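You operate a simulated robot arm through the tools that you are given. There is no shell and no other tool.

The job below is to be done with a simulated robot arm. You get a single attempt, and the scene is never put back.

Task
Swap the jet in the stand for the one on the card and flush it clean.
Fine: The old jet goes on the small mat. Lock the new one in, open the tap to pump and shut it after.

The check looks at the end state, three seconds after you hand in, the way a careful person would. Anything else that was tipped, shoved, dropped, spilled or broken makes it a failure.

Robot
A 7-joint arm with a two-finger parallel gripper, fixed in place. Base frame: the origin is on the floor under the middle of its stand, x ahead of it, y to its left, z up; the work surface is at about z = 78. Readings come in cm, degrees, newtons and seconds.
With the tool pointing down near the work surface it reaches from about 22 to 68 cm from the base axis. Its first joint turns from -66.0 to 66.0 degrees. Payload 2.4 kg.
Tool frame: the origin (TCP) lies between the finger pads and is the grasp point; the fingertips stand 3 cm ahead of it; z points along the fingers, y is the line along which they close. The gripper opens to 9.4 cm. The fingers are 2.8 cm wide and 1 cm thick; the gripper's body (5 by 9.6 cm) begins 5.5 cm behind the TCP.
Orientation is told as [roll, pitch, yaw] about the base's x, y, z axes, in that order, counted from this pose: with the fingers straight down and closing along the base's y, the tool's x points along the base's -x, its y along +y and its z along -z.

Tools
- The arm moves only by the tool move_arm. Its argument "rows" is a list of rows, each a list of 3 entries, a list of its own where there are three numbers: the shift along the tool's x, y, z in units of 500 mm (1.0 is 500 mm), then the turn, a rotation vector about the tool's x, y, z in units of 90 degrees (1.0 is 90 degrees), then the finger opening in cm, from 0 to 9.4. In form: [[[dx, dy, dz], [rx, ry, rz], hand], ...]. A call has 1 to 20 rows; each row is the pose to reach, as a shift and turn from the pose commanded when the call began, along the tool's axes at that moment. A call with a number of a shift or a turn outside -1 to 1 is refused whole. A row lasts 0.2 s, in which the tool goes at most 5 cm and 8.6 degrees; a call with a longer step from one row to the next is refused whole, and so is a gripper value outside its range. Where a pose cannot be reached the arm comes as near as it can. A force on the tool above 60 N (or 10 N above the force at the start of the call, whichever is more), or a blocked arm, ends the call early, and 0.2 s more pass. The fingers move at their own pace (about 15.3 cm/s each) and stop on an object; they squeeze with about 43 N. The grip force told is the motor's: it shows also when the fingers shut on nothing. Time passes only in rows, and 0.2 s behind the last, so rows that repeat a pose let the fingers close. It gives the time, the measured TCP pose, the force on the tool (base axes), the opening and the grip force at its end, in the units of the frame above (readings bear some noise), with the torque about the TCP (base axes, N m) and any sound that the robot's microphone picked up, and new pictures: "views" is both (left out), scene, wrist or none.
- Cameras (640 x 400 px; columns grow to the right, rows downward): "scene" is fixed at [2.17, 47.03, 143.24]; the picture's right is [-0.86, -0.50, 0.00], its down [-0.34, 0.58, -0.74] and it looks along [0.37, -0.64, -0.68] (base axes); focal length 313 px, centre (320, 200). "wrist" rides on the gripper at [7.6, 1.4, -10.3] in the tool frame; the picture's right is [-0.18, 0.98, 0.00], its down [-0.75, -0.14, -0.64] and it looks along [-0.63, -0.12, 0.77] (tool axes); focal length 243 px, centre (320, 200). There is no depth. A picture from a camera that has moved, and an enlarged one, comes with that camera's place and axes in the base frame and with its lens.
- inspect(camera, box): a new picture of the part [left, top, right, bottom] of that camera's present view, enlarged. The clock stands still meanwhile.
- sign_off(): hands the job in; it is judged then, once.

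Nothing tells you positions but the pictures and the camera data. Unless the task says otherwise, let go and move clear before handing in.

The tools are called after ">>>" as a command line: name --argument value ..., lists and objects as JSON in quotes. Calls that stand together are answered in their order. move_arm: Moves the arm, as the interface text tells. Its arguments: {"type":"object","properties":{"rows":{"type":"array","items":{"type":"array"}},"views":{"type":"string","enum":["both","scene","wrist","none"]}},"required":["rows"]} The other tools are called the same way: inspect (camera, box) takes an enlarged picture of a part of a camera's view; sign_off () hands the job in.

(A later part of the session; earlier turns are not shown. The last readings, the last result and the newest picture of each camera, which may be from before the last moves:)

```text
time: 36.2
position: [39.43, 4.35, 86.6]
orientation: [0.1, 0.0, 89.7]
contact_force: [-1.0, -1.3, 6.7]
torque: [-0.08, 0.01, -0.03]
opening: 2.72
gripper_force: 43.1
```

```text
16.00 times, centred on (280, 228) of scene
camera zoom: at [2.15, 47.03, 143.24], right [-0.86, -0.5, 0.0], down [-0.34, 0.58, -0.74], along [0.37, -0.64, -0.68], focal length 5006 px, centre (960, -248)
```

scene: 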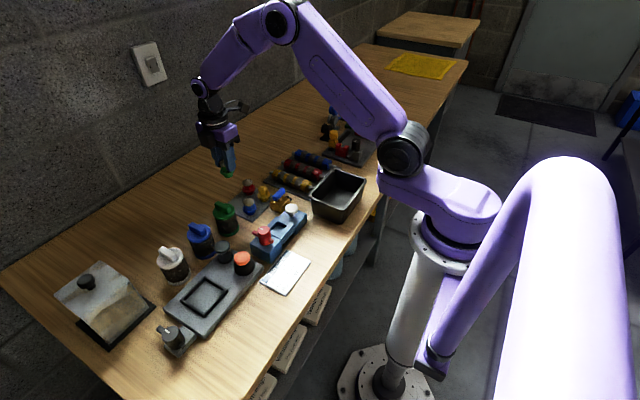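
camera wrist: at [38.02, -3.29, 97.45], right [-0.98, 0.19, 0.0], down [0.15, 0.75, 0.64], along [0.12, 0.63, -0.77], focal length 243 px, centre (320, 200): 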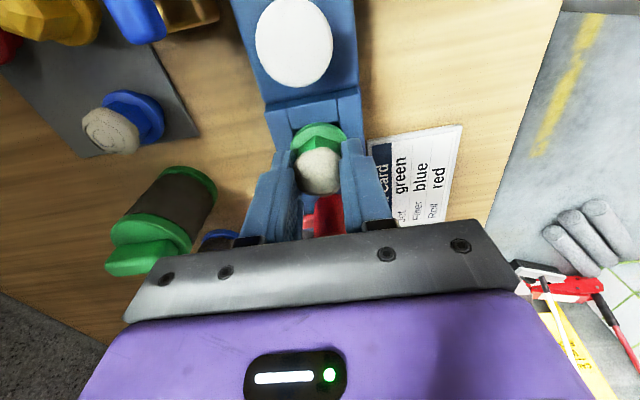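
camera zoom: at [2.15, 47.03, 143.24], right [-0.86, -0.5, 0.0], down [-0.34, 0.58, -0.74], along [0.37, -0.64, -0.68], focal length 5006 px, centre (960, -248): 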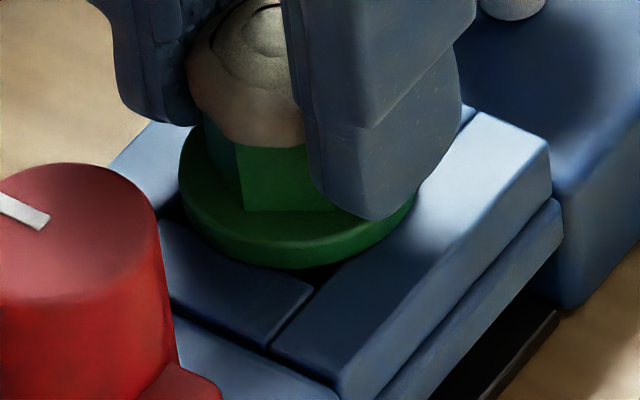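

The flange and fingertips now sit at the same height as the yellow jet's did when seated, so this contact is the seat. I'll centre it by about 1 mm in y, press lightly down and check.

>>> move_arm --rows '[[[0, 0, -0.003], [0, 0, 0], 2], [[-0.0026, -0.001, -0.003], [0, 0, 0], 2], [[-0.0026, -0.001, 0.001], [0, 0, 0], 2], [[-0.0026, -0.001, 0.002], [0, 0, 0], 2]]' --views "none"

>>> inspect --camera "scene" --box '[268, 220, 292, 236]'

>>> inspect --camera "wrist" --box '[270, 60, 370, 160]'

```text
time: 37.2
position: [39.46, 4.74, 86.68]
orientation: [0.0, 0.0, 89.6]
contact_force: [-2.1, 0.7, 14.0]
torque: [0.05, 0.14, -0.03]
opening: 2.71
gripper_force: 43.0
```

```text
16.00 times, centred on (280, 228) of scene
camera zoom: at [2.14, 47.03, 143.24], right [-0.86, -0.5, 0.0], down [-0.34, 0.58, -0.74], along [0.37, -0.64, -0.68], focal length 5006 px, centre (960, -248)
```

zoom: 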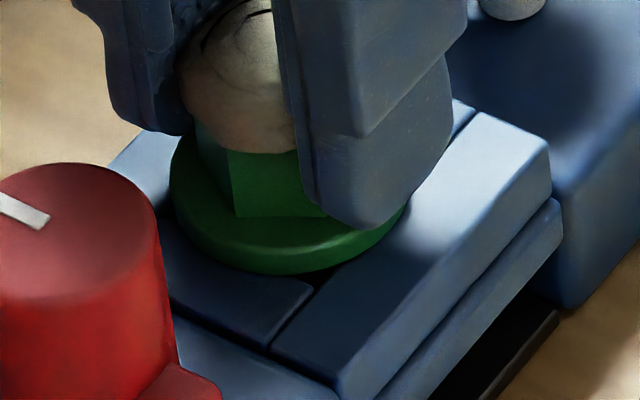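

```text
4.00 times, centred on (320, 110) of wrist
camera zoom: at [38.05, -3.11, 96.83], right [-0.98, 0.19, 0.0], down [0.15, 0.75, 0.64], along [0.12, 0.63, -0.77], focal length 970 px, centre (320, 560)
```

zoom: 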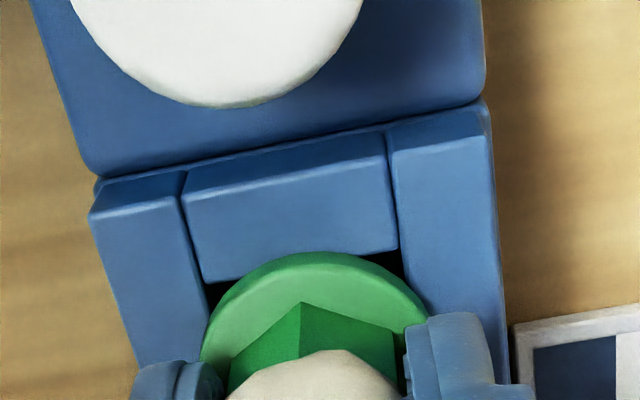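

The flange now overlaps the socket edges exactly as the yellow one did. I'll release and lift off to look.

>>> move_arm --rows '[[[0, 0, -0.0015], [0, 0, 0], 2], [[0, 0, -0.0015], [0, 0, 0], 2.9], [[0, 0, -0.0015], [0, 0, 0], 3.3], [[0, 0, -0.0015], [0, 0, 0], 3.8], [[0, 0, -0.02], [0, 0, 0], 4], [[0, 0, -0.06], [0, 0, 0], 4], [[0, 0, -0.12], [0, 0, 0], 4.5], [[0, 0, -0.16], [0, 0, 0], 4.5]]' --views "wrist"

>>> inspect --camera "scene" --box '[255, 200, 305, 240]'

>>> inspect --camera "wrist" --box '[270, 60, 370, 160]'

```text
time: 39.0
position: [39.42, 4.55, 94.55]
orientation: [0.0, 0.0, 89.5]
contact_force: [-0.6, -1.4, -0.1]
torque: [-0.03, -0.02, -0.02]
opening: 4.5
gripper_force: 0.1
camera wrist: at [38.03, -3.13, 104.81], right [-0.98, 0.19, 0.0], down [0.15, 0.75, 0.64], along [0.12, 0.63, -0.77], focal length 243 px, centre (320, 200)
```

wrist: 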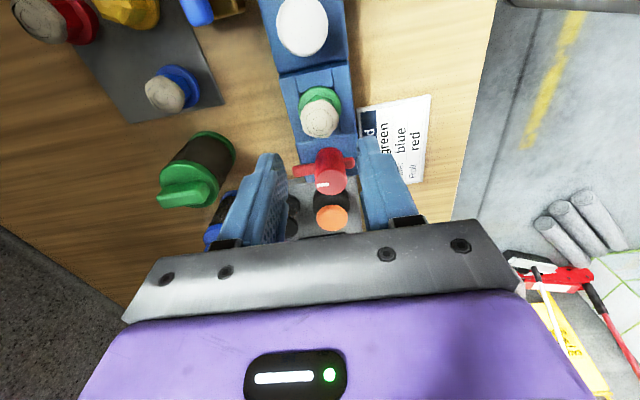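

```text
10.00 times, centred on (280, 220) of scene
camera zoom: at [2.17, 47.03, 143.24], right [-0.86, -0.5, 0.0], down [-0.34, 0.58, -0.74], along [0.37, -0.64, -0.68], focal length 3128 px, centre (720, 0)
```

zoom: 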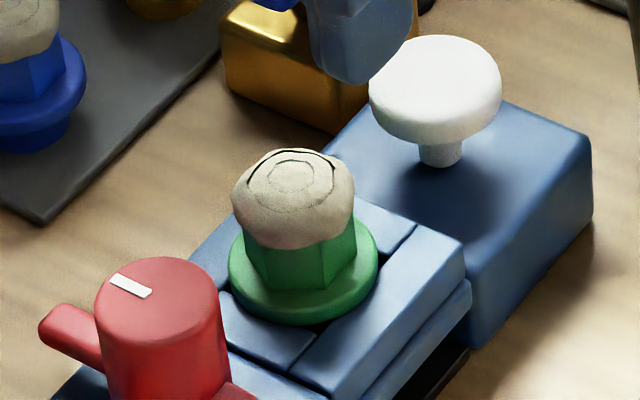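

```text
4.00 times, centred on (320, 110) of wrist
camera zoom: at [38.03, -3.13, 104.81], right [-0.98, 0.19, 0.0], down [0.15, 0.75, 0.64], along [0.12, 0.63, -0.77], focal length 970 px, centre (320, 560)
```

zoom: 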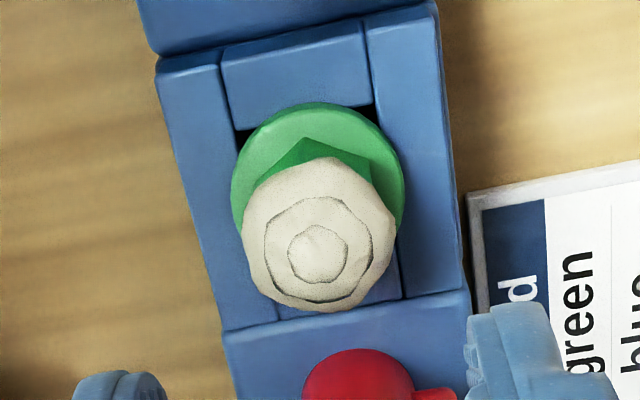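

The green jet sits flat and centred in the socket. Now I'll go back over the lever, turned to yaw 170 so the fingers come down beside its arm.

>>> move_arm --rows '[[[-0.04, 0, -0.04], [0, 0, -0.09], 4], [[-0.08, -0.001, -0.04], [0, 0, -0.18], 4], [[-0.108, -0.0025, -0.04], [0, 0, -0.27], 4], [[-0.108, -0.0025, -0.04], [0, 0, -0.36], 4], [[-0.108, -0.0025, -0.04], [0, 0, -0.45], 4], [[-0.108, -0.0025, -0.04], [0, 0, -0.54], 4], [[-0.108, -0.0025, -0.04], [0, 0, -0.63], 4], [[-0.108, -0.0025, -0.04], [0, 0, -0.72], 4], [[-0.108, -0.0025, -0.04], [0, 0, -0.81], 4], [[-0.108, -0.0025, -0.04], [0, 0, -0.899], 4]]' --views "wrist"

>>> inspect --camera "wrist" --box '[220, 40, 420, 220]'

```text
time: 41.2
position: [39.62, 9.91, 96.56]
orientation: [0.0, 0.0, 170.7]
contact_force: [0.2, 0.5, 0.7]
torque: [0.01, -0.01, -0.02]
opening: 4.01
gripper_force: 0.2
camera wrist: at [47.0, 7.23, 106.8], right [-0.34, -0.94, 0.0], down [-0.72, 0.26, 0.64], along [-0.6, 0.22, -0.77], focal length 243 px, centre (320, 200)
```

wrist: 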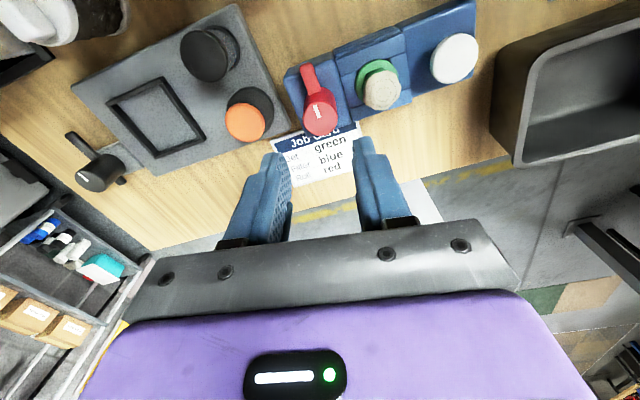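

```text
2.22 times, centred on (320, 130) of wrist
camera zoom: at [47.0, 7.23, 106.8], right [-0.34, -0.94, 0.0], down [-0.72, 0.26, 0.64], along [-0.6, 0.22, -0.77], focal length 539 px, centre (320, 356)
```

zoom: 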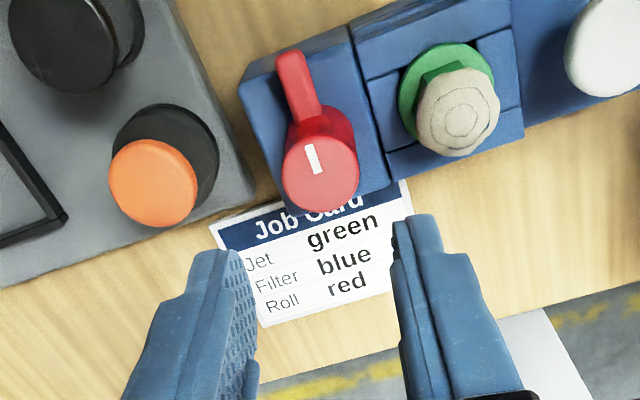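

Lined up over the knob. Lowering onto it and closing.

>>> move_arm --rows '[[[0, 0, 0.06], [0, 0, 0], 4], [[0, 0, 0.12], [0, 0, 0], 4], [[0, 0, 0.17], [0, 0, 0], 4], [[0, 0, 0.191], [0, 0, 0], 4], [[0, 0, 0.191], [0, 0, 0], 3.2], [[0, 0, 0.191], [0, 0, 0], 2], [[0, 0, 0.191], [0, 0, 0], 2], [[0, 0, 0.191], [0, 0, 0], 2]]' --views "wrist"

>>> inspect --camera "scene" --box '[240, 200, 310, 250]'

```text
time: 43.0
position: [39.64, 10.13, 87.01]
orientation: [0.0, 0.0, 170.6]
contact_force: [0.4, 1.9, -12.1]
torque: [-0.14, -1.09, 0.0]
opening: 2.94
gripper_force: 44.9
camera wrist: at [47.04, 7.23, 97.25], right [-0.34, -0.94, 0.0], down [-0.72, 0.26, 0.64], along [-0.6, 0.22, -0.77], focal length 243 px, centre (320, 200)
```

wrist: 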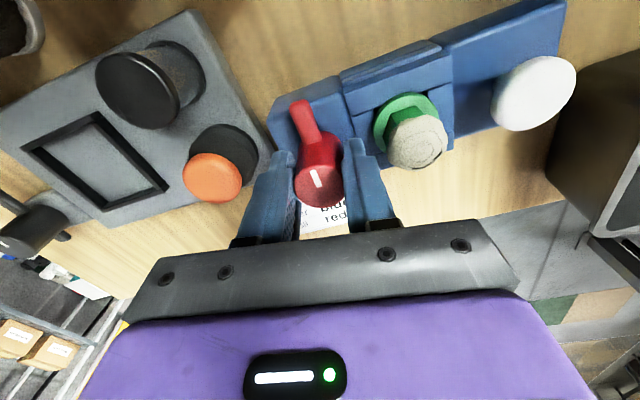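

```text
8.00 times, centred on (275, 225) of scene
camera zoom: at [2.18, 47.04, 143.24], right [-0.86, -0.5, 0.0], down [-0.34, 0.58, -0.74], along [0.37, -0.64, -0.68], focal length 2503 px, centre (680, 0)
```

zoom: 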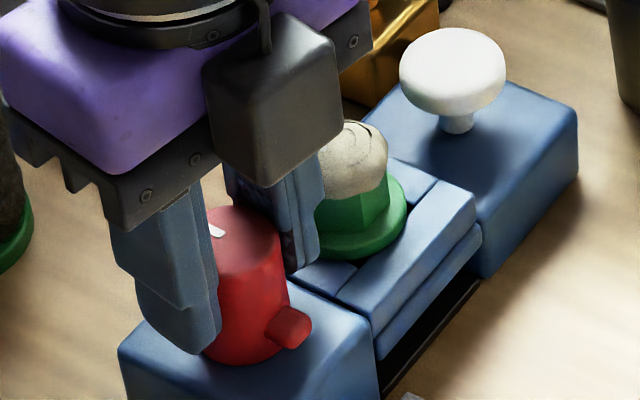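

The knob is held. Turning clockwise to lock, first half.

>>> move_arm --rows '[[[0, 0, 0], [0, 0, 0.08], 2], [[0, 0, 0], [0, 0, 0.16], 2], [[0, 0, 0], [0, 0, 0.24], 2], [[0, 0, 0], [0, 0, 0.32], 2], [[0, 0, 0], [0, 0, 0.4], 2], [[0, 0, 0], [0, 0, 0.48], 2], [[0, 0, 0], [0, 0, 0.56], 2]]' --views "wrist"

>>> inspect --camera "wrist" --box '[220, 20, 420, 220]'

```text
time: 44.6
position: [39.75, 9.7, 86.93]
orientation: [0.2, 0.0, 120.0]
contact_force: [-3.2, -16.4, -9.0]
torque: [0.76, -0.39, 0.02]
opening: 2.95
gripper_force: 44.7
camera wrist: at [42.24, 2.41, 97.25], right [-0.94, -0.33, 0.0], down [-0.25, 0.72, 0.64], along [-0.21, 0.6, -0.77], focal length 243 px, centre (320, 200)
```

wrist: 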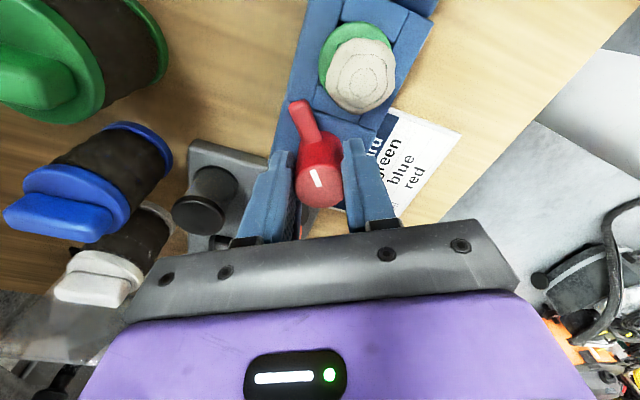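

```text
2.00 times, centred on (320, 120) of wrist
camera zoom: at [42.24, 2.41, 97.25], right [-0.94, -0.33, 0.0], down [-0.25, 0.72, 0.64], along [-0.21, 0.6, -0.77], focal length 485 px, centre (320, 360)
```

zoom: 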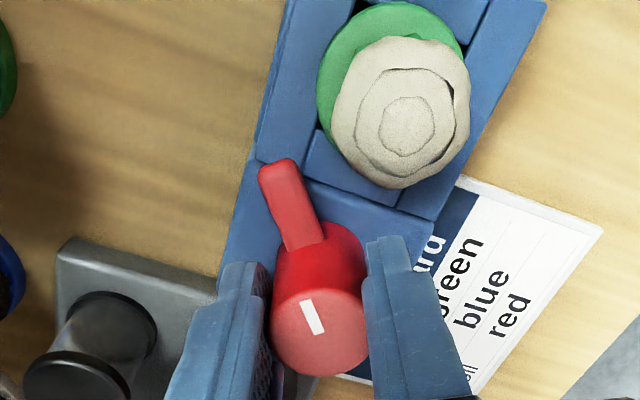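

Turning well; I'll trim the side load by 1.5 mm and complete the turn to the stop.

>>> move_arm --rows '[[[0.0026, 0.0015, 0], [0, 0, 0.07], 2], [[0.0026, 0.0015, 0], [0, 0, 0.15], 2], [[0.0026, 0.0015, 0], [0, 0, 0.23], 2], [[0.0026, 0.0015, 0], [0, 0, 0.31], 2], [[0.0026, 0.0015, 0], [0, 0, 0.39], 2], [[0.0026, 0.0015, 0], [0, 0, 0.45], 2]]' --views "wrist"

>>> inspect --camera "wrist" --box '[220, 20, 420, 220]'

>>> inspect --camera "scene" --box '[240, 200, 310, 250]'

```text
time: 46.0
position: [39.43, 9.88, 87.04]
orientation: [0.1, 0.1, 79.8]
contact_force: [-21.0, -2.2, 7.7]
torque: [0.04, -0.63, 0.61]
opening: 2.96
gripper_force: 45.1
camera wrist: at [36.77, 2.48, 97.28], right [-0.93, 0.36, 0.0], down [0.27, 0.72, 0.64], along [0.22, 0.6, -0.77], focal length 243 px, centre (320, 200)
```

wrist: 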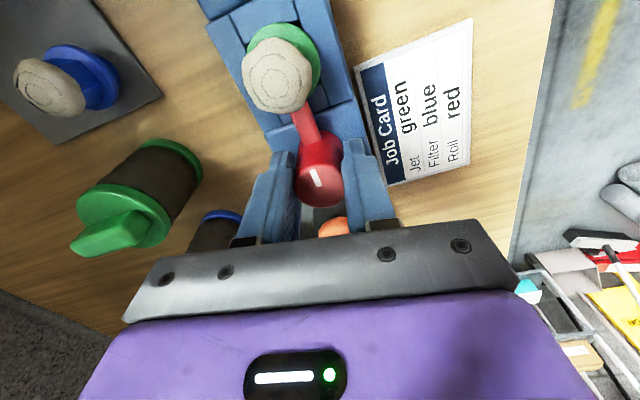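

```text
2.00 times, centred on (320, 120) of wrist
camera zoom: at [36.77, 2.48, 97.28], right [-0.93, 0.36, 0.0], down [0.27, 0.72, 0.64], along [0.22, 0.6, -0.77], focal length 485 px, centre (320, 360)
```

zoom: 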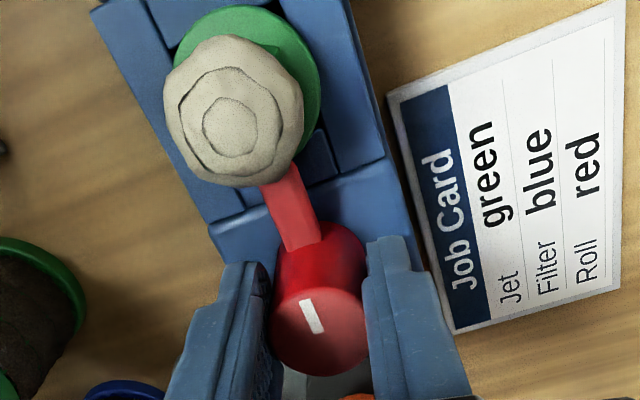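

```text
8.00 times, centred on (275, 225) of scene
camera zoom: at [2.1, 47.02, 143.25], right [-0.86, -0.5, 0.0], down [-0.34, 0.58, -0.74], along [0.37, -0.64, -0.68], focal length 2503 px, centre (680, 0)
```

zoom: 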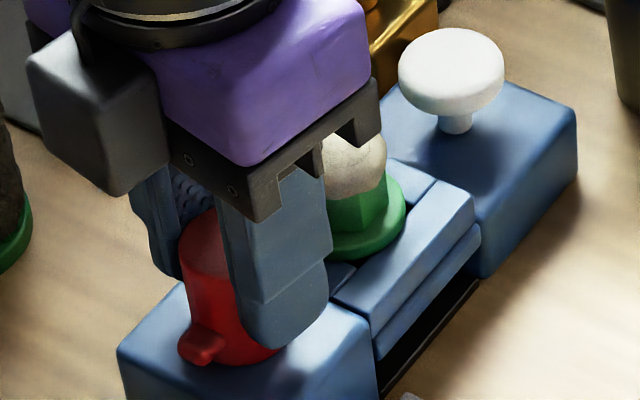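

The lever is back against its stop, arm over the green jet's flange. Releasing and rising to verify.

>>> move_arm --rows '[[[0, 0, 0], [0, 0, 0], 3.2], [[0, 0, 0], [0, 0, 0], 3.9], [[0, 0, -0.04], [0, 0, 0], 4.2], [[0, 0, -0.1], [0, 0, 0], 4.2], [[0, 0, -0.16], [0, 0, 0], 4.2], [[0, 0, -0.19], [0, 0, 0], 4.2]]' --views "both"

>>> inspect --camera "wrist" --box '[220, 20, 420, 220]'

>>> inspect --camera "scene" --box '[240, 200, 310, 250]'

```text
time: 47.4
position: [39.63, 9.65, 96.5]
orientation: [-0.1, 0.0, 79.6]
contact_force: [0.1, 0.0, -0.1]
torque: [-0.01, 0.0, -0.02]
opening: 4.21
gripper_force: 0.1
camera wrist: at [36.93, 2.45, 106.86], right [-0.93, 0.36, 0.0], down [0.27, 0.72, 0.64], along [0.23, 0.6, -0.77], focal length 243 px, centre (320, 200)
```

scene: 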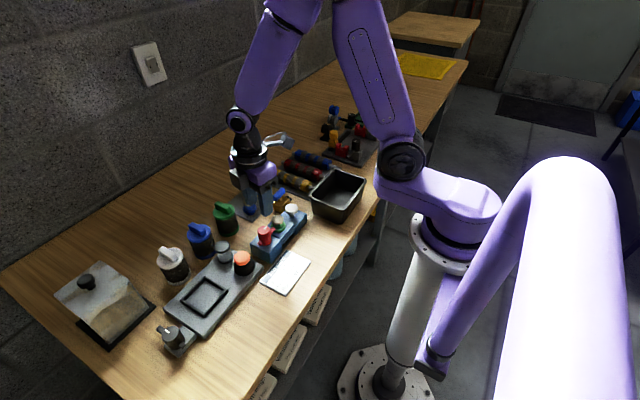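
wrist: 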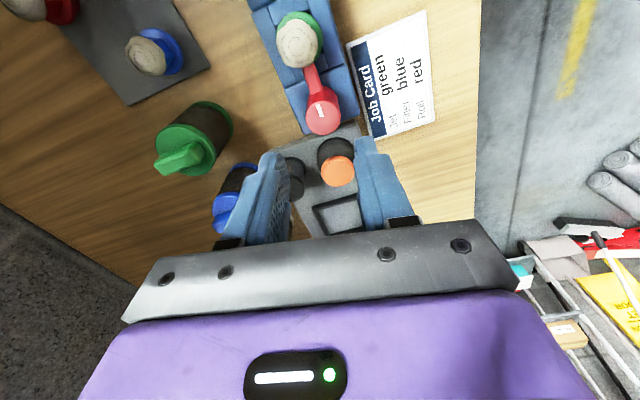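

```text
2.00 times, centred on (320, 120) of wrist
camera zoom: at [36.93, 2.45, 106.86], right [-0.93, 0.36, 0.0], down [0.27, 0.72, 0.64], along [0.23, 0.6, -0.77], focal length 485 px, centre (320, 360)
```

zoom: 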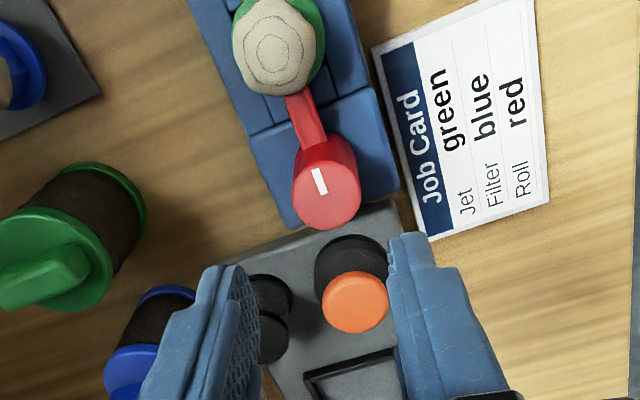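

```text
8.00 times, centred on (275, 225) of scene
camera zoom: at [2.17, 47.03, 143.24], right [-0.86, -0.5, 0.0], down [-0.34, 0.58, -0.74], along [0.37, -0.64, -0.68], focal length 2503 px, centre (680, 0)
```

zoom: 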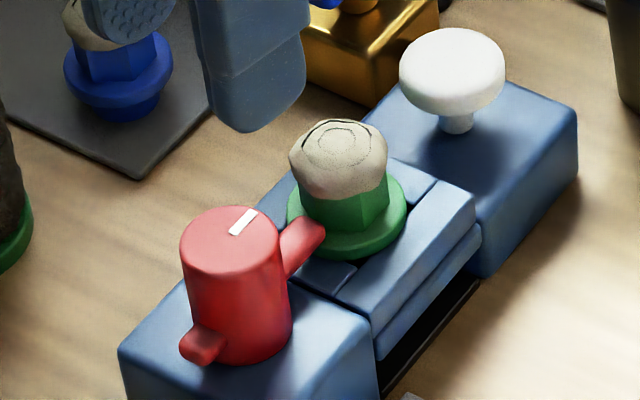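

The jet is locked just as the old one was. Now to the tap: I'll hover over its blue handle at about (46.4, -5.7) with the fingers set to close along x.

>>> move_arm --rows '[[[0.055, -0.038, 0], [0, 0, -0.03], 4.2], [[0.11, -0.076, 0], [0, 0, -0.06], 4.2], [[0.166, -0.114, 0], [0, 0, -0.09], 4.2], [[0.221, -0.151, 0.02], [0, 0, -0.113], 4.2], [[0.2764, -0.189, 0.05], [0, 0, -0.113], 4.2]]' --views "wrist"

>>> inspect --camera "wrist" --box '[250, 40, 390, 180]'

>>> inspect --camera "scene" --box '[255, 170, 315, 220]'

```text
time: 48.6
position: [46.46, -5.63, 94.03]
orientation: [0.1, 0.0, 89.7]
contact_force: [0.0, 0.3, -0.4]
torque: [0.03, -0.03, -0.01]
opening: 4.19
gripper_force: 0.1
camera wrist: at [45.04, -13.26, 104.24], right [-0.98, 0.19, 0.0], down [0.14, 0.75, 0.64], along [0.12, 0.63, -0.77], focal length 243 px, centre (320, 200)
```

wrist: 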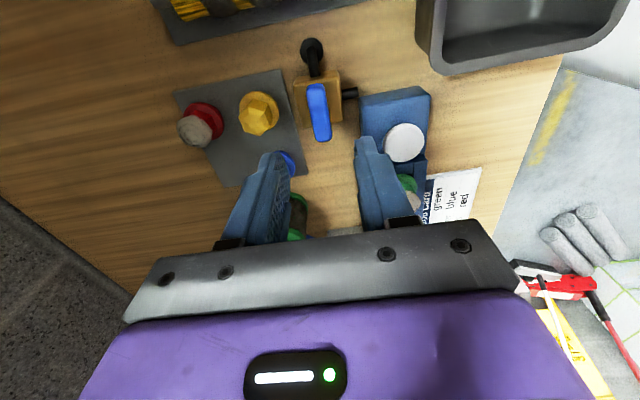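

```text
2.86 times, centred on (320, 110) of wrist
camera zoom: at [45.04, -13.26, 104.24], right [-0.98, 0.19, 0.0], down [0.14, 0.75, 0.64], along [0.12, 0.63, -0.77], focal length 693 px, centre (320, 457)
```

zoom: 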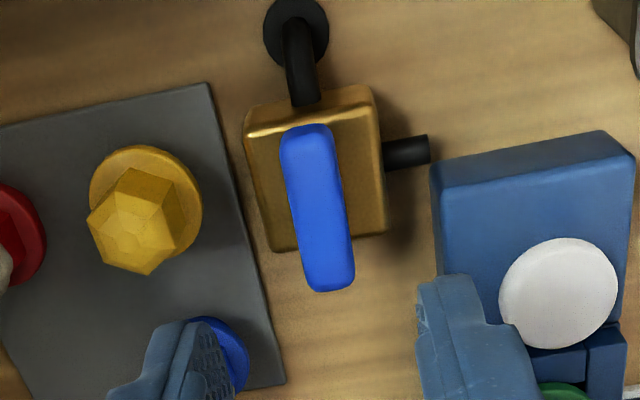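

```text
8.00 times, centred on (285, 195) of scene
camera zoom: at [2.16, 47.03, 143.24], right [-0.86, -0.5, 0.0], down [-0.34, 0.58, -0.74], along [0.37, -0.64, -0.68], focal length 2503 px, centre (600, 240)
```

zoom: 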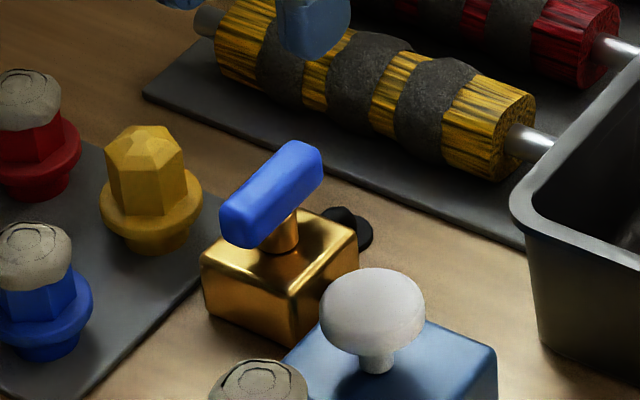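

The tap handle is about 1.5 cm wide and 4.7 long, pivoting near (46.5, -5.9), with the pump block edge about 3.5 cm away on the -x side. I'll narrow the opening and come down halfway to check.

>>> move_arm --rows '[[[0.0054, 0, 0.04], [0, 0, 0], 3.4], [[0.0054, 0, 0.08], [0, 0, 0], 3.4], [[0.0054, 0, 0.12], [0, 0, 0], 3.4]]' --views "wrist"

>>> inspect --camera "wrist" --box '[250, 60, 390, 200]'

>>> inspect --camera "scene" --box '[255, 170, 315, 220]'

```text
time: 49.4
position: [46.42, -5.78, 88.13]
orientation: [0.0, 0.1, 89.8]
contact_force: [1.0, -0.1, 0.3]
torque: [-0.01, -0.02, -0.02]
opening: 3.41
gripper_force: 0.2
camera wrist: at [45.08, -13.48, 98.28], right [-0.98, 0.19, 0.0], down [0.14, 0.75, 0.64], along [0.12, 0.63, -0.77], focal length 243 px, centre (320, 200)
```

wrist: 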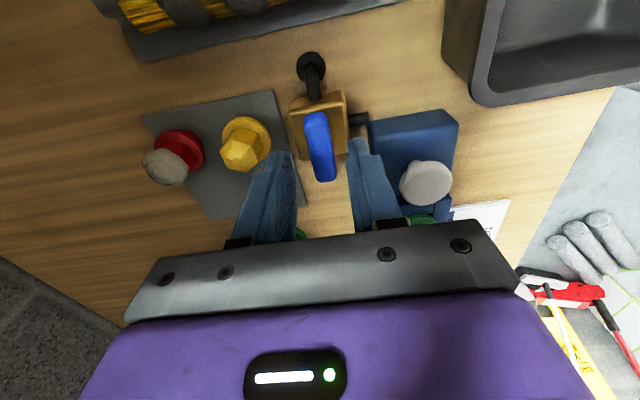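

```text
2.86 times, centred on (320, 130) of wrist
camera zoom: at [45.08, -13.48, 98.28], right [-0.98, 0.19, 0.0], down [0.14, 0.75, 0.64], along [0.12, 0.63, -0.77], focal length 693 px, centre (320, 400)
```

zoom: 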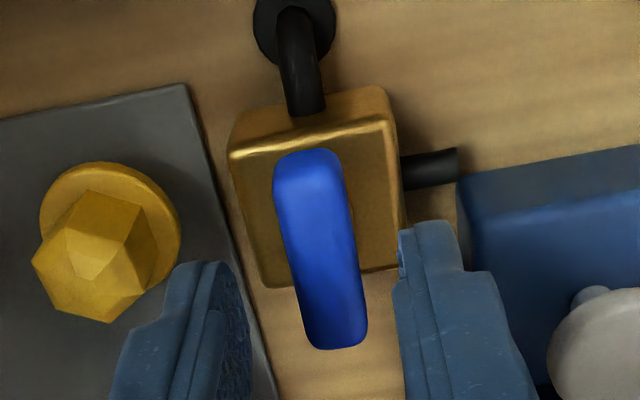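

```text
8.00 times, centred on (285, 195) of scene
camera zoom: at [2.17, 47.03, 143.24], right [-0.86, -0.5, 0.0], down [-0.34, 0.58, -0.74], along [0.37, -0.64, -0.68], focal length 2503 px, centre (600, 240)
```

zoom: 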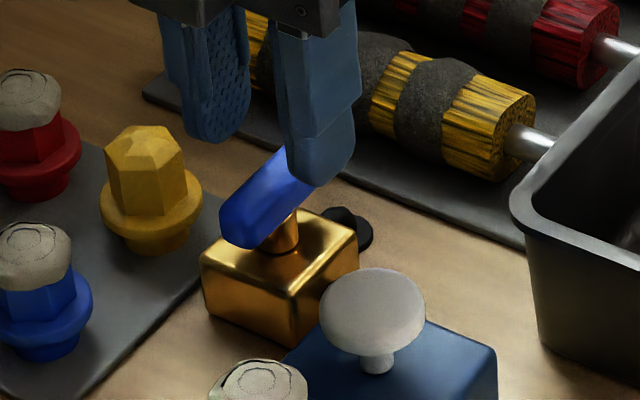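

Good alignment. Lowering onto the handle and closing.

>>> move_arm --rows '[[[0.004, -0.0016, 0.025], [0, 0, 0], 3.4], [[0.004, -0.0016, 0.05], [0, 0, 0], 3.4], [[0.004, -0.0016, 0.064], [0, 0, 0], 3.4], [[0.004, -0.0016, 0.064], [0, 0, 0], 2.4], [[0.004, -0.0016, 0.064], [0, 0, 0], 0.8], [[0.004, -0.0016, 0.064], [0, 0, 0], 0.8], [[0.004, -0.0016, 0.064], [0, 0, 0], 0.8]]' --views "wrist"

>>> inspect --camera "scene" --box '[255, 170, 315, 220]'

>>> inspect --camera "wrist" --box '[250, 60, 390, 200]'

```text
time: 51.0
position: [46.46, -5.88, 84.85]
orientation: [0.1, 0.0, 89.8]
contact_force: [-7.7, 0.0, -0.6]
torque: [-0.08, -0.12, 0.18]
opening: 1.6
gripper_force: 45.1
camera wrist: at [45.1, -13.61, 95.05], right [-0.98, 0.19, 0.0], down [0.14, 0.75, 0.64], along [0.12, 0.63, -0.77], focal length 243 px, centre (320, 200)
```

wrist: 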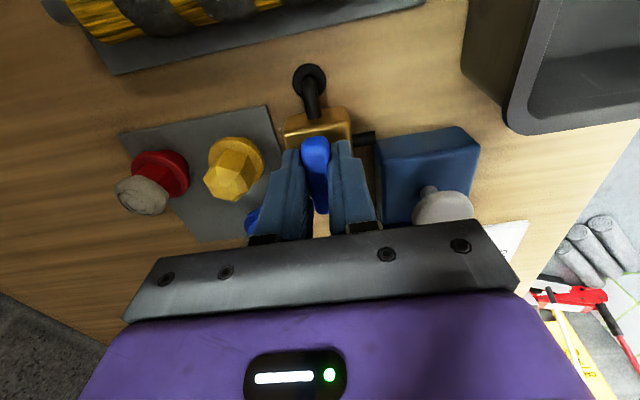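

```text
8.00 times, centred on (285, 195) of scene
camera zoom: at [2.15, 47.03, 143.24], right [-0.86, -0.5, 0.0], down [-0.34, 0.58, -0.74], along [0.37, -0.64, -0.68], focal length 2503 px, centre (600, 240)
```

zoom: 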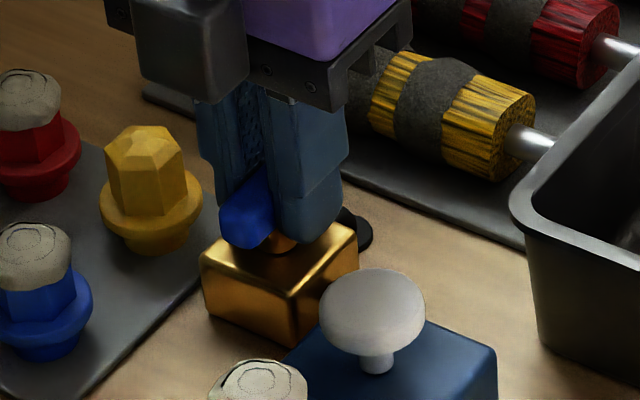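

```text
2.86 times, centred on (320, 130) of wrist
camera zoom: at [45.1, -13.61, 95.05], right [-0.98, 0.19, 0.0], down [0.14, 0.75, 0.64], along [0.12, 0.63, -0.77], focal length 693 px, centre (320, 400)
```

zoom: 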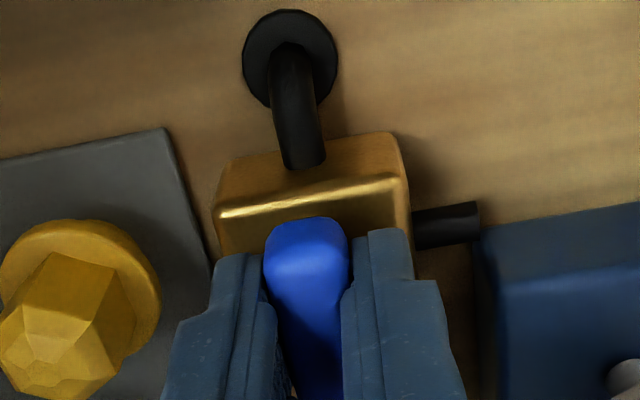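

The handle is gripped. I'll test a small turn (about 5°) to feel which way it gives.

>>> move_arm --rows '[[[0, 0, 0], [0, 0, 0.03], 0.8], [[0, 0, 0], [0, 0, 0.06], 0.8], [[0, 0, 0], [0, 0, 0.06], 0.8]]' --views "none"

```text
time: 51.8
position: [46.39, -5.93, 84.9]
orientation: [0.1, 0.0, 84.5]
contact_force: [-12.4, -3.9, 2.7]
torque: [-0.77, -0.19, 1.55]
opening: 1.76
gripper_force: 45.2
```

Clockwise is blocked (1.6 N m). Returning and trying counterclockwise.

>>> move_arm --rows '[[[0, 0, 0], [0, 0, -0.03], 0.8], [[0, 0, 0], [0, 0, -0.06], 0.8], [[0, 0, 0], [0, 0, -0.09], 0.8], [[0, 0, 0], [0, 0, -0.12], 0.8], [[0, 0, 0], [0, 0, -0.15], 0.8], [[0, 0, 0], [0, 0, -0.18], 0.8]]' --views "wrist"

>>> inspect --camera "wrist" --box '[250, 60, 390, 200]'

```text
time: 53.2
position: [46.61, -5.87, 84.93]
orientation: [0.0, 0.0, 100.7]
contact_force: [-7.1, 8.9, -8.4]
torque: [1.36, 0.31, 0.01]
opening: 1.59
gripper_force: 45.1
camera wrist: at [46.61, -13.71, 95.04], right [-1.0, 0.0, 0.0], down [0.0, 0.77, 0.64], along [0.0, 0.64, -0.77], focal length 243 px, centre (320, 200)
```

wrist: 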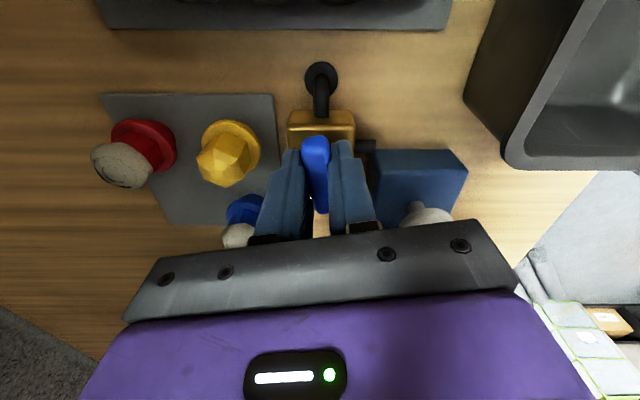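

```text
2.86 times, centred on (320, 130) of wrist
camera zoom: at [46.61, -13.71, 95.04], right [-1.0, 0.0, 0.0], down [0.0, 0.77, 0.64], along [0.0, 0.64, -0.77], focal length 693 px, centre (320, 400)
```

zoom: 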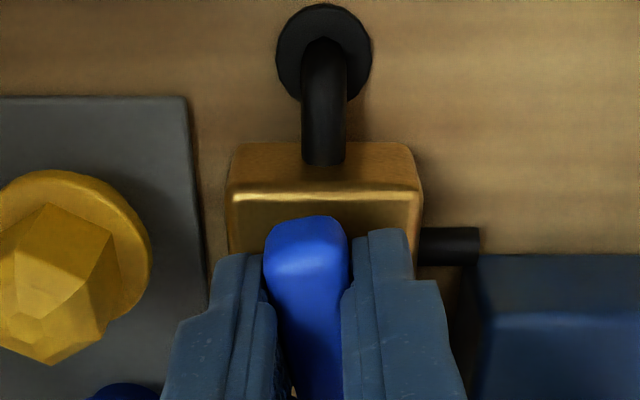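

Counterclockwise is free, so that is the opening direction. Continuing in steps with a slight centring trim.

>>> move_arm --rows '[[[-0.0023, 0.0012, 0], [0, 0, -0.08], 0.8], [[-0.0023, 0.0012, 0], [0, 0, -0.16], 0.8], [[-0.0023, 0.0012, 0], [0, 0, -0.24], 0.8], [[-0.0023, 0.0012, 0], [0, 0, -0.32], 0.8], [[-0.0023, 0.0012, 0], [0, 0, -0.4], 0.8]]' --views "none"

```text
time: 54.4
position: [46.78, -5.76, 84.97]
orientation: [-0.3, 0.3, 136.8]
contact_force: [19.1, 10.5, -25.4]
torque: [-0.01, 0.13, -0.1]
opening: 1.61
gripper_force: 44.8
```

The side load has grown to ~30 N, so I'll let go briefly to relax and re-grip the handle.

>>> move_arm --rows '[[[0, 0, 0], [0, 0, 0], 2.6], [[0, 0, 0], [0, 0, 0], 2.6]]' --views "wrist"

>>> inspect --camera "wrist" --box '[250, 60, 390, 200]'

>>> inspect --camera "scene" --box '[255, 170, 315, 220]'

```text
time: 55.0
position: [46.45, -5.98, 84.87]
orientation: [0.0, 0.0, 136.6]
contact_force: [0.3, 0.0, 0.9]
torque: [0.0, 0.03, -0.03]
opening: 2.6
gripper_force: 0.1
camera wrist: at [51.05, -12.26, 95.06], right [-0.81, -0.59, 0.0], down [-0.45, 0.62, 0.64], along [-0.38, 0.52, -0.77], focal length 243 px, centre (320, 200)
```

wrist: 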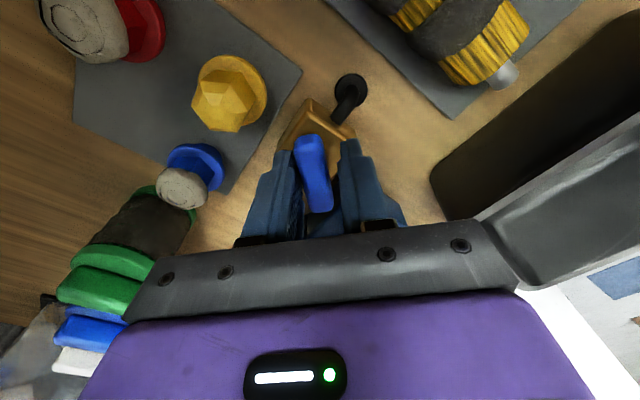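

```text
2.86 times, centred on (320, 130) of wrist
camera zoom: at [51.05, -12.26, 95.06], right [-0.81, -0.59, 0.0], down [-0.45, 0.62, 0.64], along [-0.38, 0.52, -0.77], focal length 693 px, centre (320, 400)
```

zoom: 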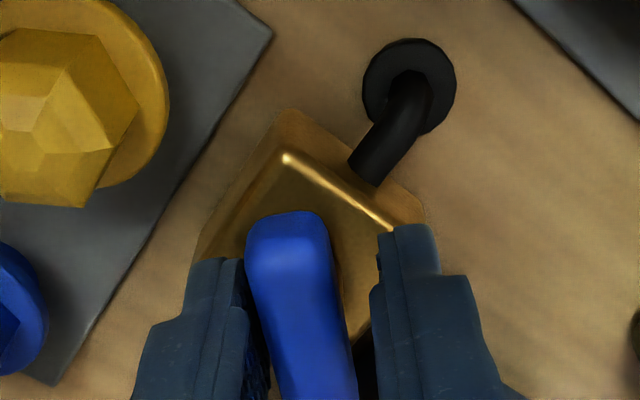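

```text
8.00 times, centred on (285, 195) of scene
camera zoom: at [2.17, 47.03, 143.24], right [-0.86, -0.5, 0.0], down [-0.34, 0.58, -0.74], along [0.37, -0.64, -0.68], focal length 2503 px, centre (600, 240)
```

zoom: 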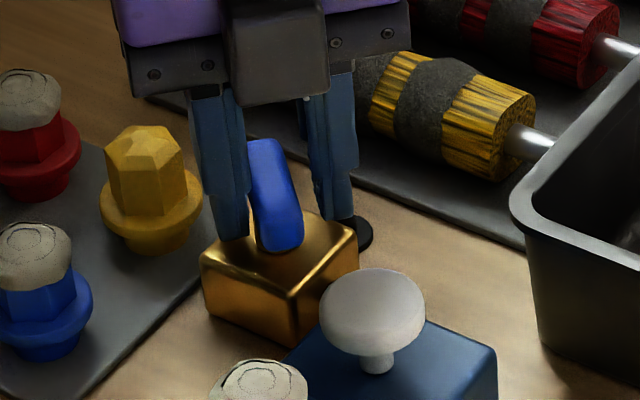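

The handle has swung 45° and stays put. I'll re-centre by 2.5 mm and grip again.

>>> move_arm --rows '[[[0.0008, -0.0049, 0], [0, 0, 0], 2.6], [[0.0008, -0.0049, 0], [0, 0, 0], 1.8], [[0.0008, -0.0049, 0], [0, 0, 0], 0.8], [[0.0008, -0.0049, 0], [0, 0, 0], 0.8]]' --views "none"

```text
time: 56.0
position: [46.62, -5.76, 84.84]
orientation: [0.0, 0.0, 136.6]
contact_force: [0.9, 2.2, -0.6]
torque: [0.08, 0.05, -0.06]
opening: 1.59
gripper_force: 44.5
```

Nearly force-free now. Combining both grips, the pivot works out at (46.46, -5.61); I'll slide the grip onto it before turning further.

>>> move_arm --rows '[[[0, 0, 0], [0, 0, 0], 2.2], [[-0.0044, 0, 0], [0, 0, 0], 2.2], [[-0.0044, 0, 0], [0, 0, 0], 0.8], [[-0.0044, 0, 0], [0, 0, 0], 0.8], [[-0.0044, 0, 0], [0, 0, -0.07], 0.8], [[-0.0044, 0, 0], [0, 0, -0.14], 0.8], [[-0.0044, 0, 0], [0, 0, -0.21], 0.8]]' --views "none"

```text
time: 57.6
position: [46.59, -5.53, 84.83]
orientation: [0.0, 0.1, 155.8]
contact_force: [14.1, 1.4, -6.2]
torque: [0.42, 0.75, -0.02]
opening: 1.62
gripper_force: 44.8
```

>>> move_arm --rows '[[[0.0018, -0.0008, 0], [0, 0, -0.06], 0.8], [[0.0018, -0.0008, 0], [0, 0, -0.12], 0.8], [[0.0018, -0.0008, 0], [0, 0, -0.18], 0.8], [[0.0018, -0.0008, 0], [0, 0, -0.24], 0.8]]' --views "both"

>>> inspect --camera "wrist" --box '[250, 60, 390, 200]'

>>> inspect --camera "scene" --box '[255, 170, 315, 220]'

```text
time: 58.6
position: [46.64, -5.54, 84.84]
orientation: [0.0, -0.1, 177.3]
contact_force: [8.4, 9.1, -3.3]
torque: [0.27, 1.15, -0.01]
opening: 1.59
gripper_force: 45.1
camera wrist: at [54.21, -7.36, 95.04], right [-0.23, -0.97, 0.0], down [-0.75, 0.18, 0.64], along [-0.63, 0.15, -0.77], focal length 243 px, centre (320, 200)
```

scene: 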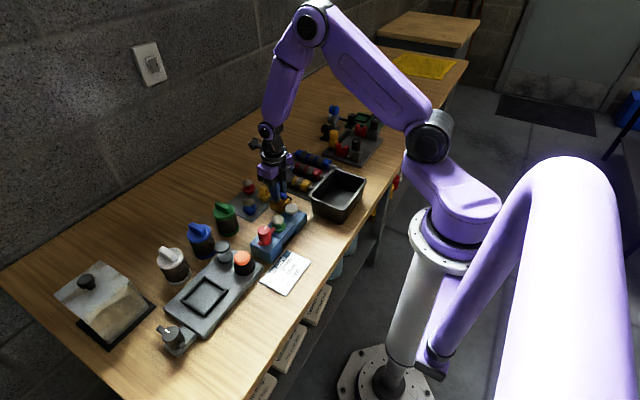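
wrist: 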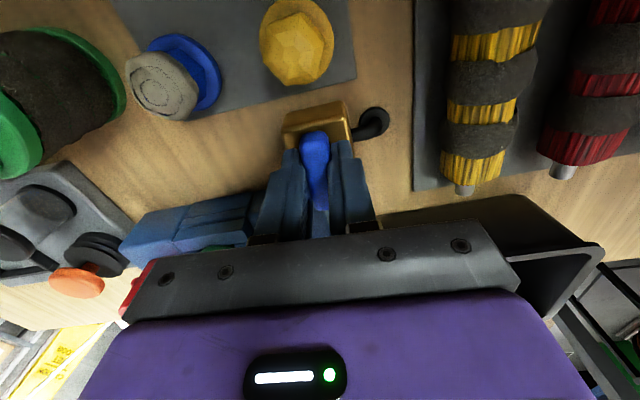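

```text
2.86 times, centred on (320, 130) of wrist
camera zoom: at [54.21, -7.36, 95.04], right [-0.23, -0.97, 0.0], down [-0.75, 0.18, 0.64], along [-0.63, 0.15, -0.77], focal length 693 px, centre (320, 400)
```

zoom: 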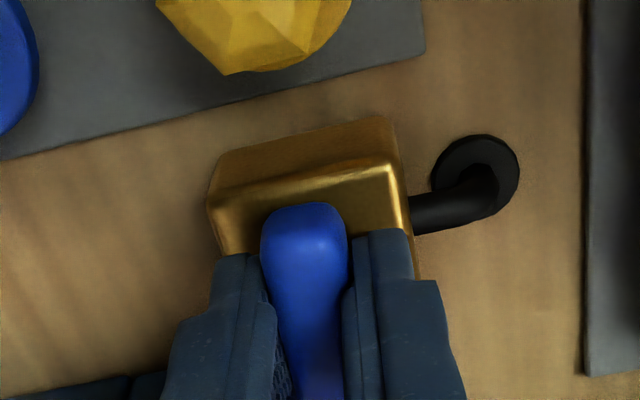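

```text
8.00 times, centred on (285, 195) of scene
camera zoom: at [2.2, 47.06, 143.24], right [-0.86, -0.5, 0.0], down [-0.34, 0.58, -0.74], along [0.37, -0.64, -0.68], focal length 2503 px, centre (600, 240)
```

zoom: 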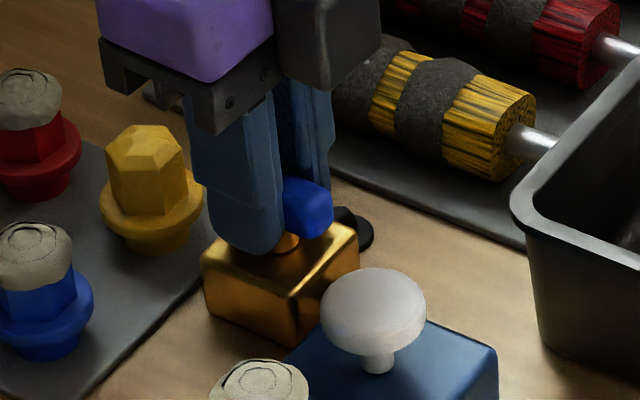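

The handle is now about 88° open with no resistance. I'll go a few degrees further to feel for the stop.

>>> move_arm --rows '[[[0, 0, 0], [0, 0, -0.03], 0.8], [[0, 0, 0], [0, 0, -0.055], 0.8], [[0, 0, 0], [0, 0, -0.055], 0.8]]' --views "none"

```text
time: 59.4
position: [46.59, -5.43, 84.88]
orientation: [0.2, 0.0, -178.1]
contact_force: [2.6, 8.0, 0.7]
torque: [0.73, 0.64, -1.43]
opening: 1.55
gripper_force: 45.1
```

The stop is felt at about 90°: the tap is fully open. Backing off, releasing and rising.

>>> move_arm --rows '[[[0, 0, 0], [0, 0, 0.035], 0.8], [[0, 0, 0], [0, 0, 0.035], 3.2], [[0, 0, 0], [0, 0, 0.035], 3.2], [[0, 0, -0.04], [0, 0, 0.035], 3.2], [[0, 0, -0.1], [0, 0, 0.035], 3.2], [[0, 0, -0.18], [0, 0, 0.035], 3.2]]' --views "both"

>>> inspect --camera "scene" --box '[245, 170, 325, 240]'

>>> inspect --camera "wrist" --box '[200, 40, 420, 220]'

```text
time: 60.8
position: [46.74, -5.55, 93.8]
orientation: [0.0, 0.1, 179.0]
contact_force: [0.2, -1.1, -0.2]
torque: [-0.02, 0.01, 0.02]
opening: 3.2
gripper_force: 0.0
camera wrist: at [54.33, -7.2, 104.03], right [-0.2, -0.98, 0.0], down [-0.75, 0.15, 0.64], along [-0.63, 0.13, -0.77], focal length 243 px, centre (320, 200)
```

scene: 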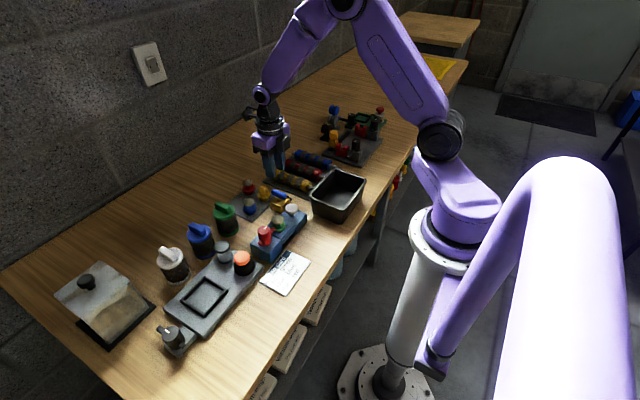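
wrist: 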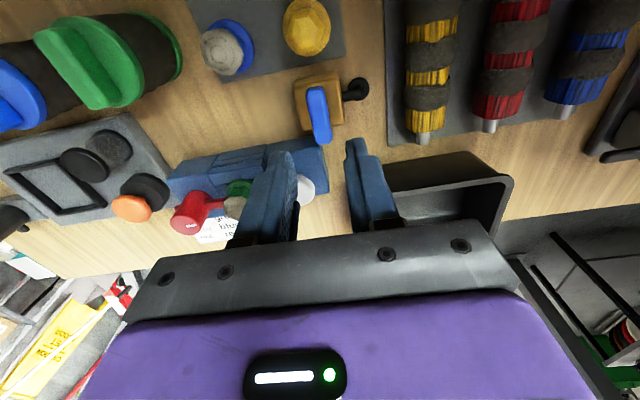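

```text
5.71 times, centred on (285, 205) of scene
camera zoom: at [2.17, 47.03, 143.24], right [-0.86, -0.5, 0.0], down [-0.34, 0.58, -0.74], along [0.37, -0.64, -0.68], focal length 1788 px, centre (520, 171)
```

zoom: 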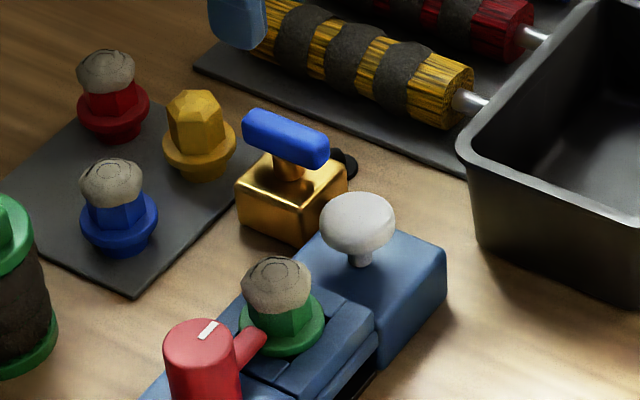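

```text
2.22 times, centred on (310, 130) of wrist
camera zoom: at [54.33, -7.2, 104.03], right [-0.2, -0.98, 0.0], down [-0.75, 0.15, 0.64], along [-0.63, 0.13, -0.77], focal length 539 px, centre (342, 356)
```

zoom: 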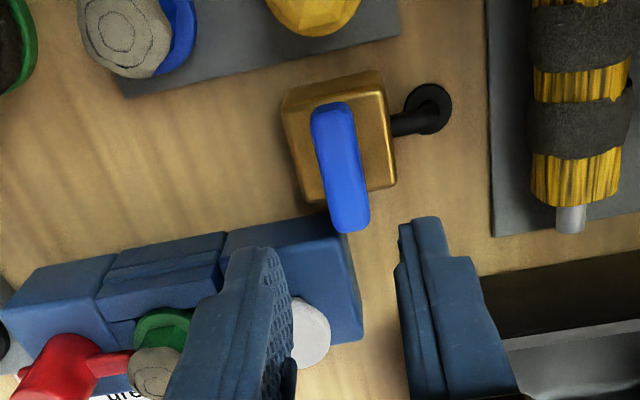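

The tap handle now lies along x, in line with the outlet. Next I'll close the fingers and hover above the white pump knob at about (39.5, -1.6).

>>> move_arm --rows '[[[-0.04, -0.02, -0.02], [0, 0, 0.09], 3.2], [[-0.08, -0.04, -0.03], [0, 0, 0.18], 2], [[-0.12, -0.06, -0.03], [0, 0, 0.27], 0], [[-0.1462, -0.0765, -0.03], [0, 0, 0.36], 0], [[-0.1462, -0.0765, -0.03], [0, 0, 0.45], 0], [[-0.1462, -0.0765, -0.03], [0, 0, 0.54], 0], [[-0.1462, -0.0765, -0.03], [0, 0, 0.63], 0], [[-0.1462, -0.0765, -0.03], [0, 0, 0.72], 0], [[-0.1462, -0.0765, -0.03], [0, 0, 0.81], 0], [[-0.1462, -0.0765, -0.03], [0, 0, 0.9], 0], [[-0.1462, -0.0765, -0.03], [0, 0, 0.989], 0]]' --views "wrist"

>>> inspect --camera "wrist" --box '[220, 40, 420, 220]'

>>> inspect --camera "scene" --box '[255, 180, 325, 240]'

```text
time: 63.2
position: [39.38, -1.68, 95.4]
orientation: [0.0, 0.0, 89.7]
contact_force: [-0.8, 0.8, 0.1]
torque: [0.0, 0.02, -0.01]
opening: 0.01
gripper_force: 32.8
camera wrist: at [37.94, -9.33, 105.55], right [-0.98, 0.19, 0.0], down [0.14, 0.75, 0.64], along [0.12, 0.63, -0.77], focal length 243 px, centre (320, 200)
```

wrist: 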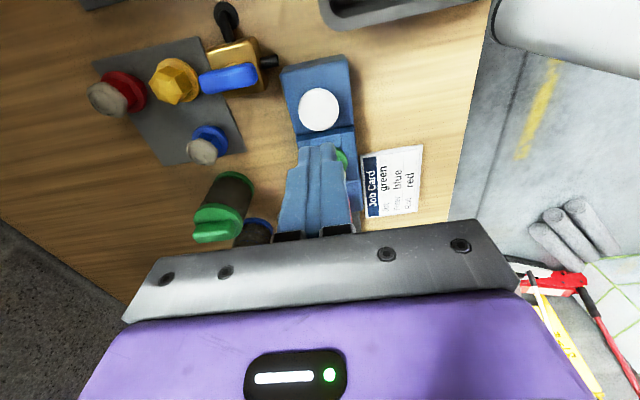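

```text
2.22 times, centred on (320, 130) of wrist
camera zoom: at [37.94, -9.33, 105.55], right [-0.98, 0.19, 0.0], down [0.14, 0.75, 0.64], along [0.12, 0.63, -0.77], focal length 539 px, centre (320, 356)
```

zoom: 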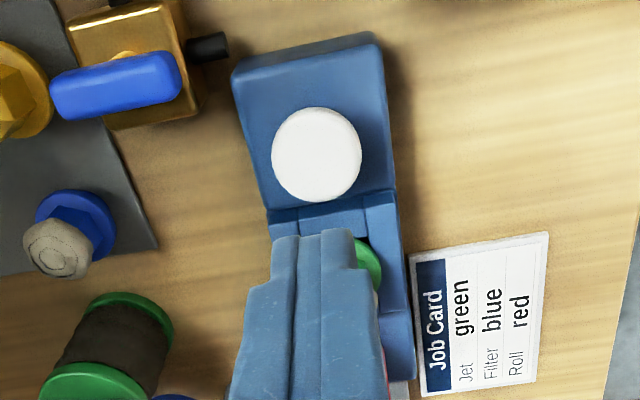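

```text
6.67 times, centred on (290, 210) of scene
camera zoom: at [2.17, 47.03, 143.24], right [-0.86, -0.5, 0.0], down [-0.34, 0.58, -0.74], along [0.37, -0.64, -0.68], focal length 2086 px, centre (520, 133)
```

zoom: 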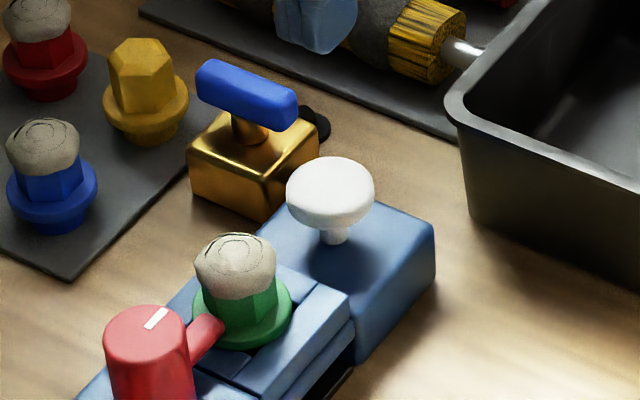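

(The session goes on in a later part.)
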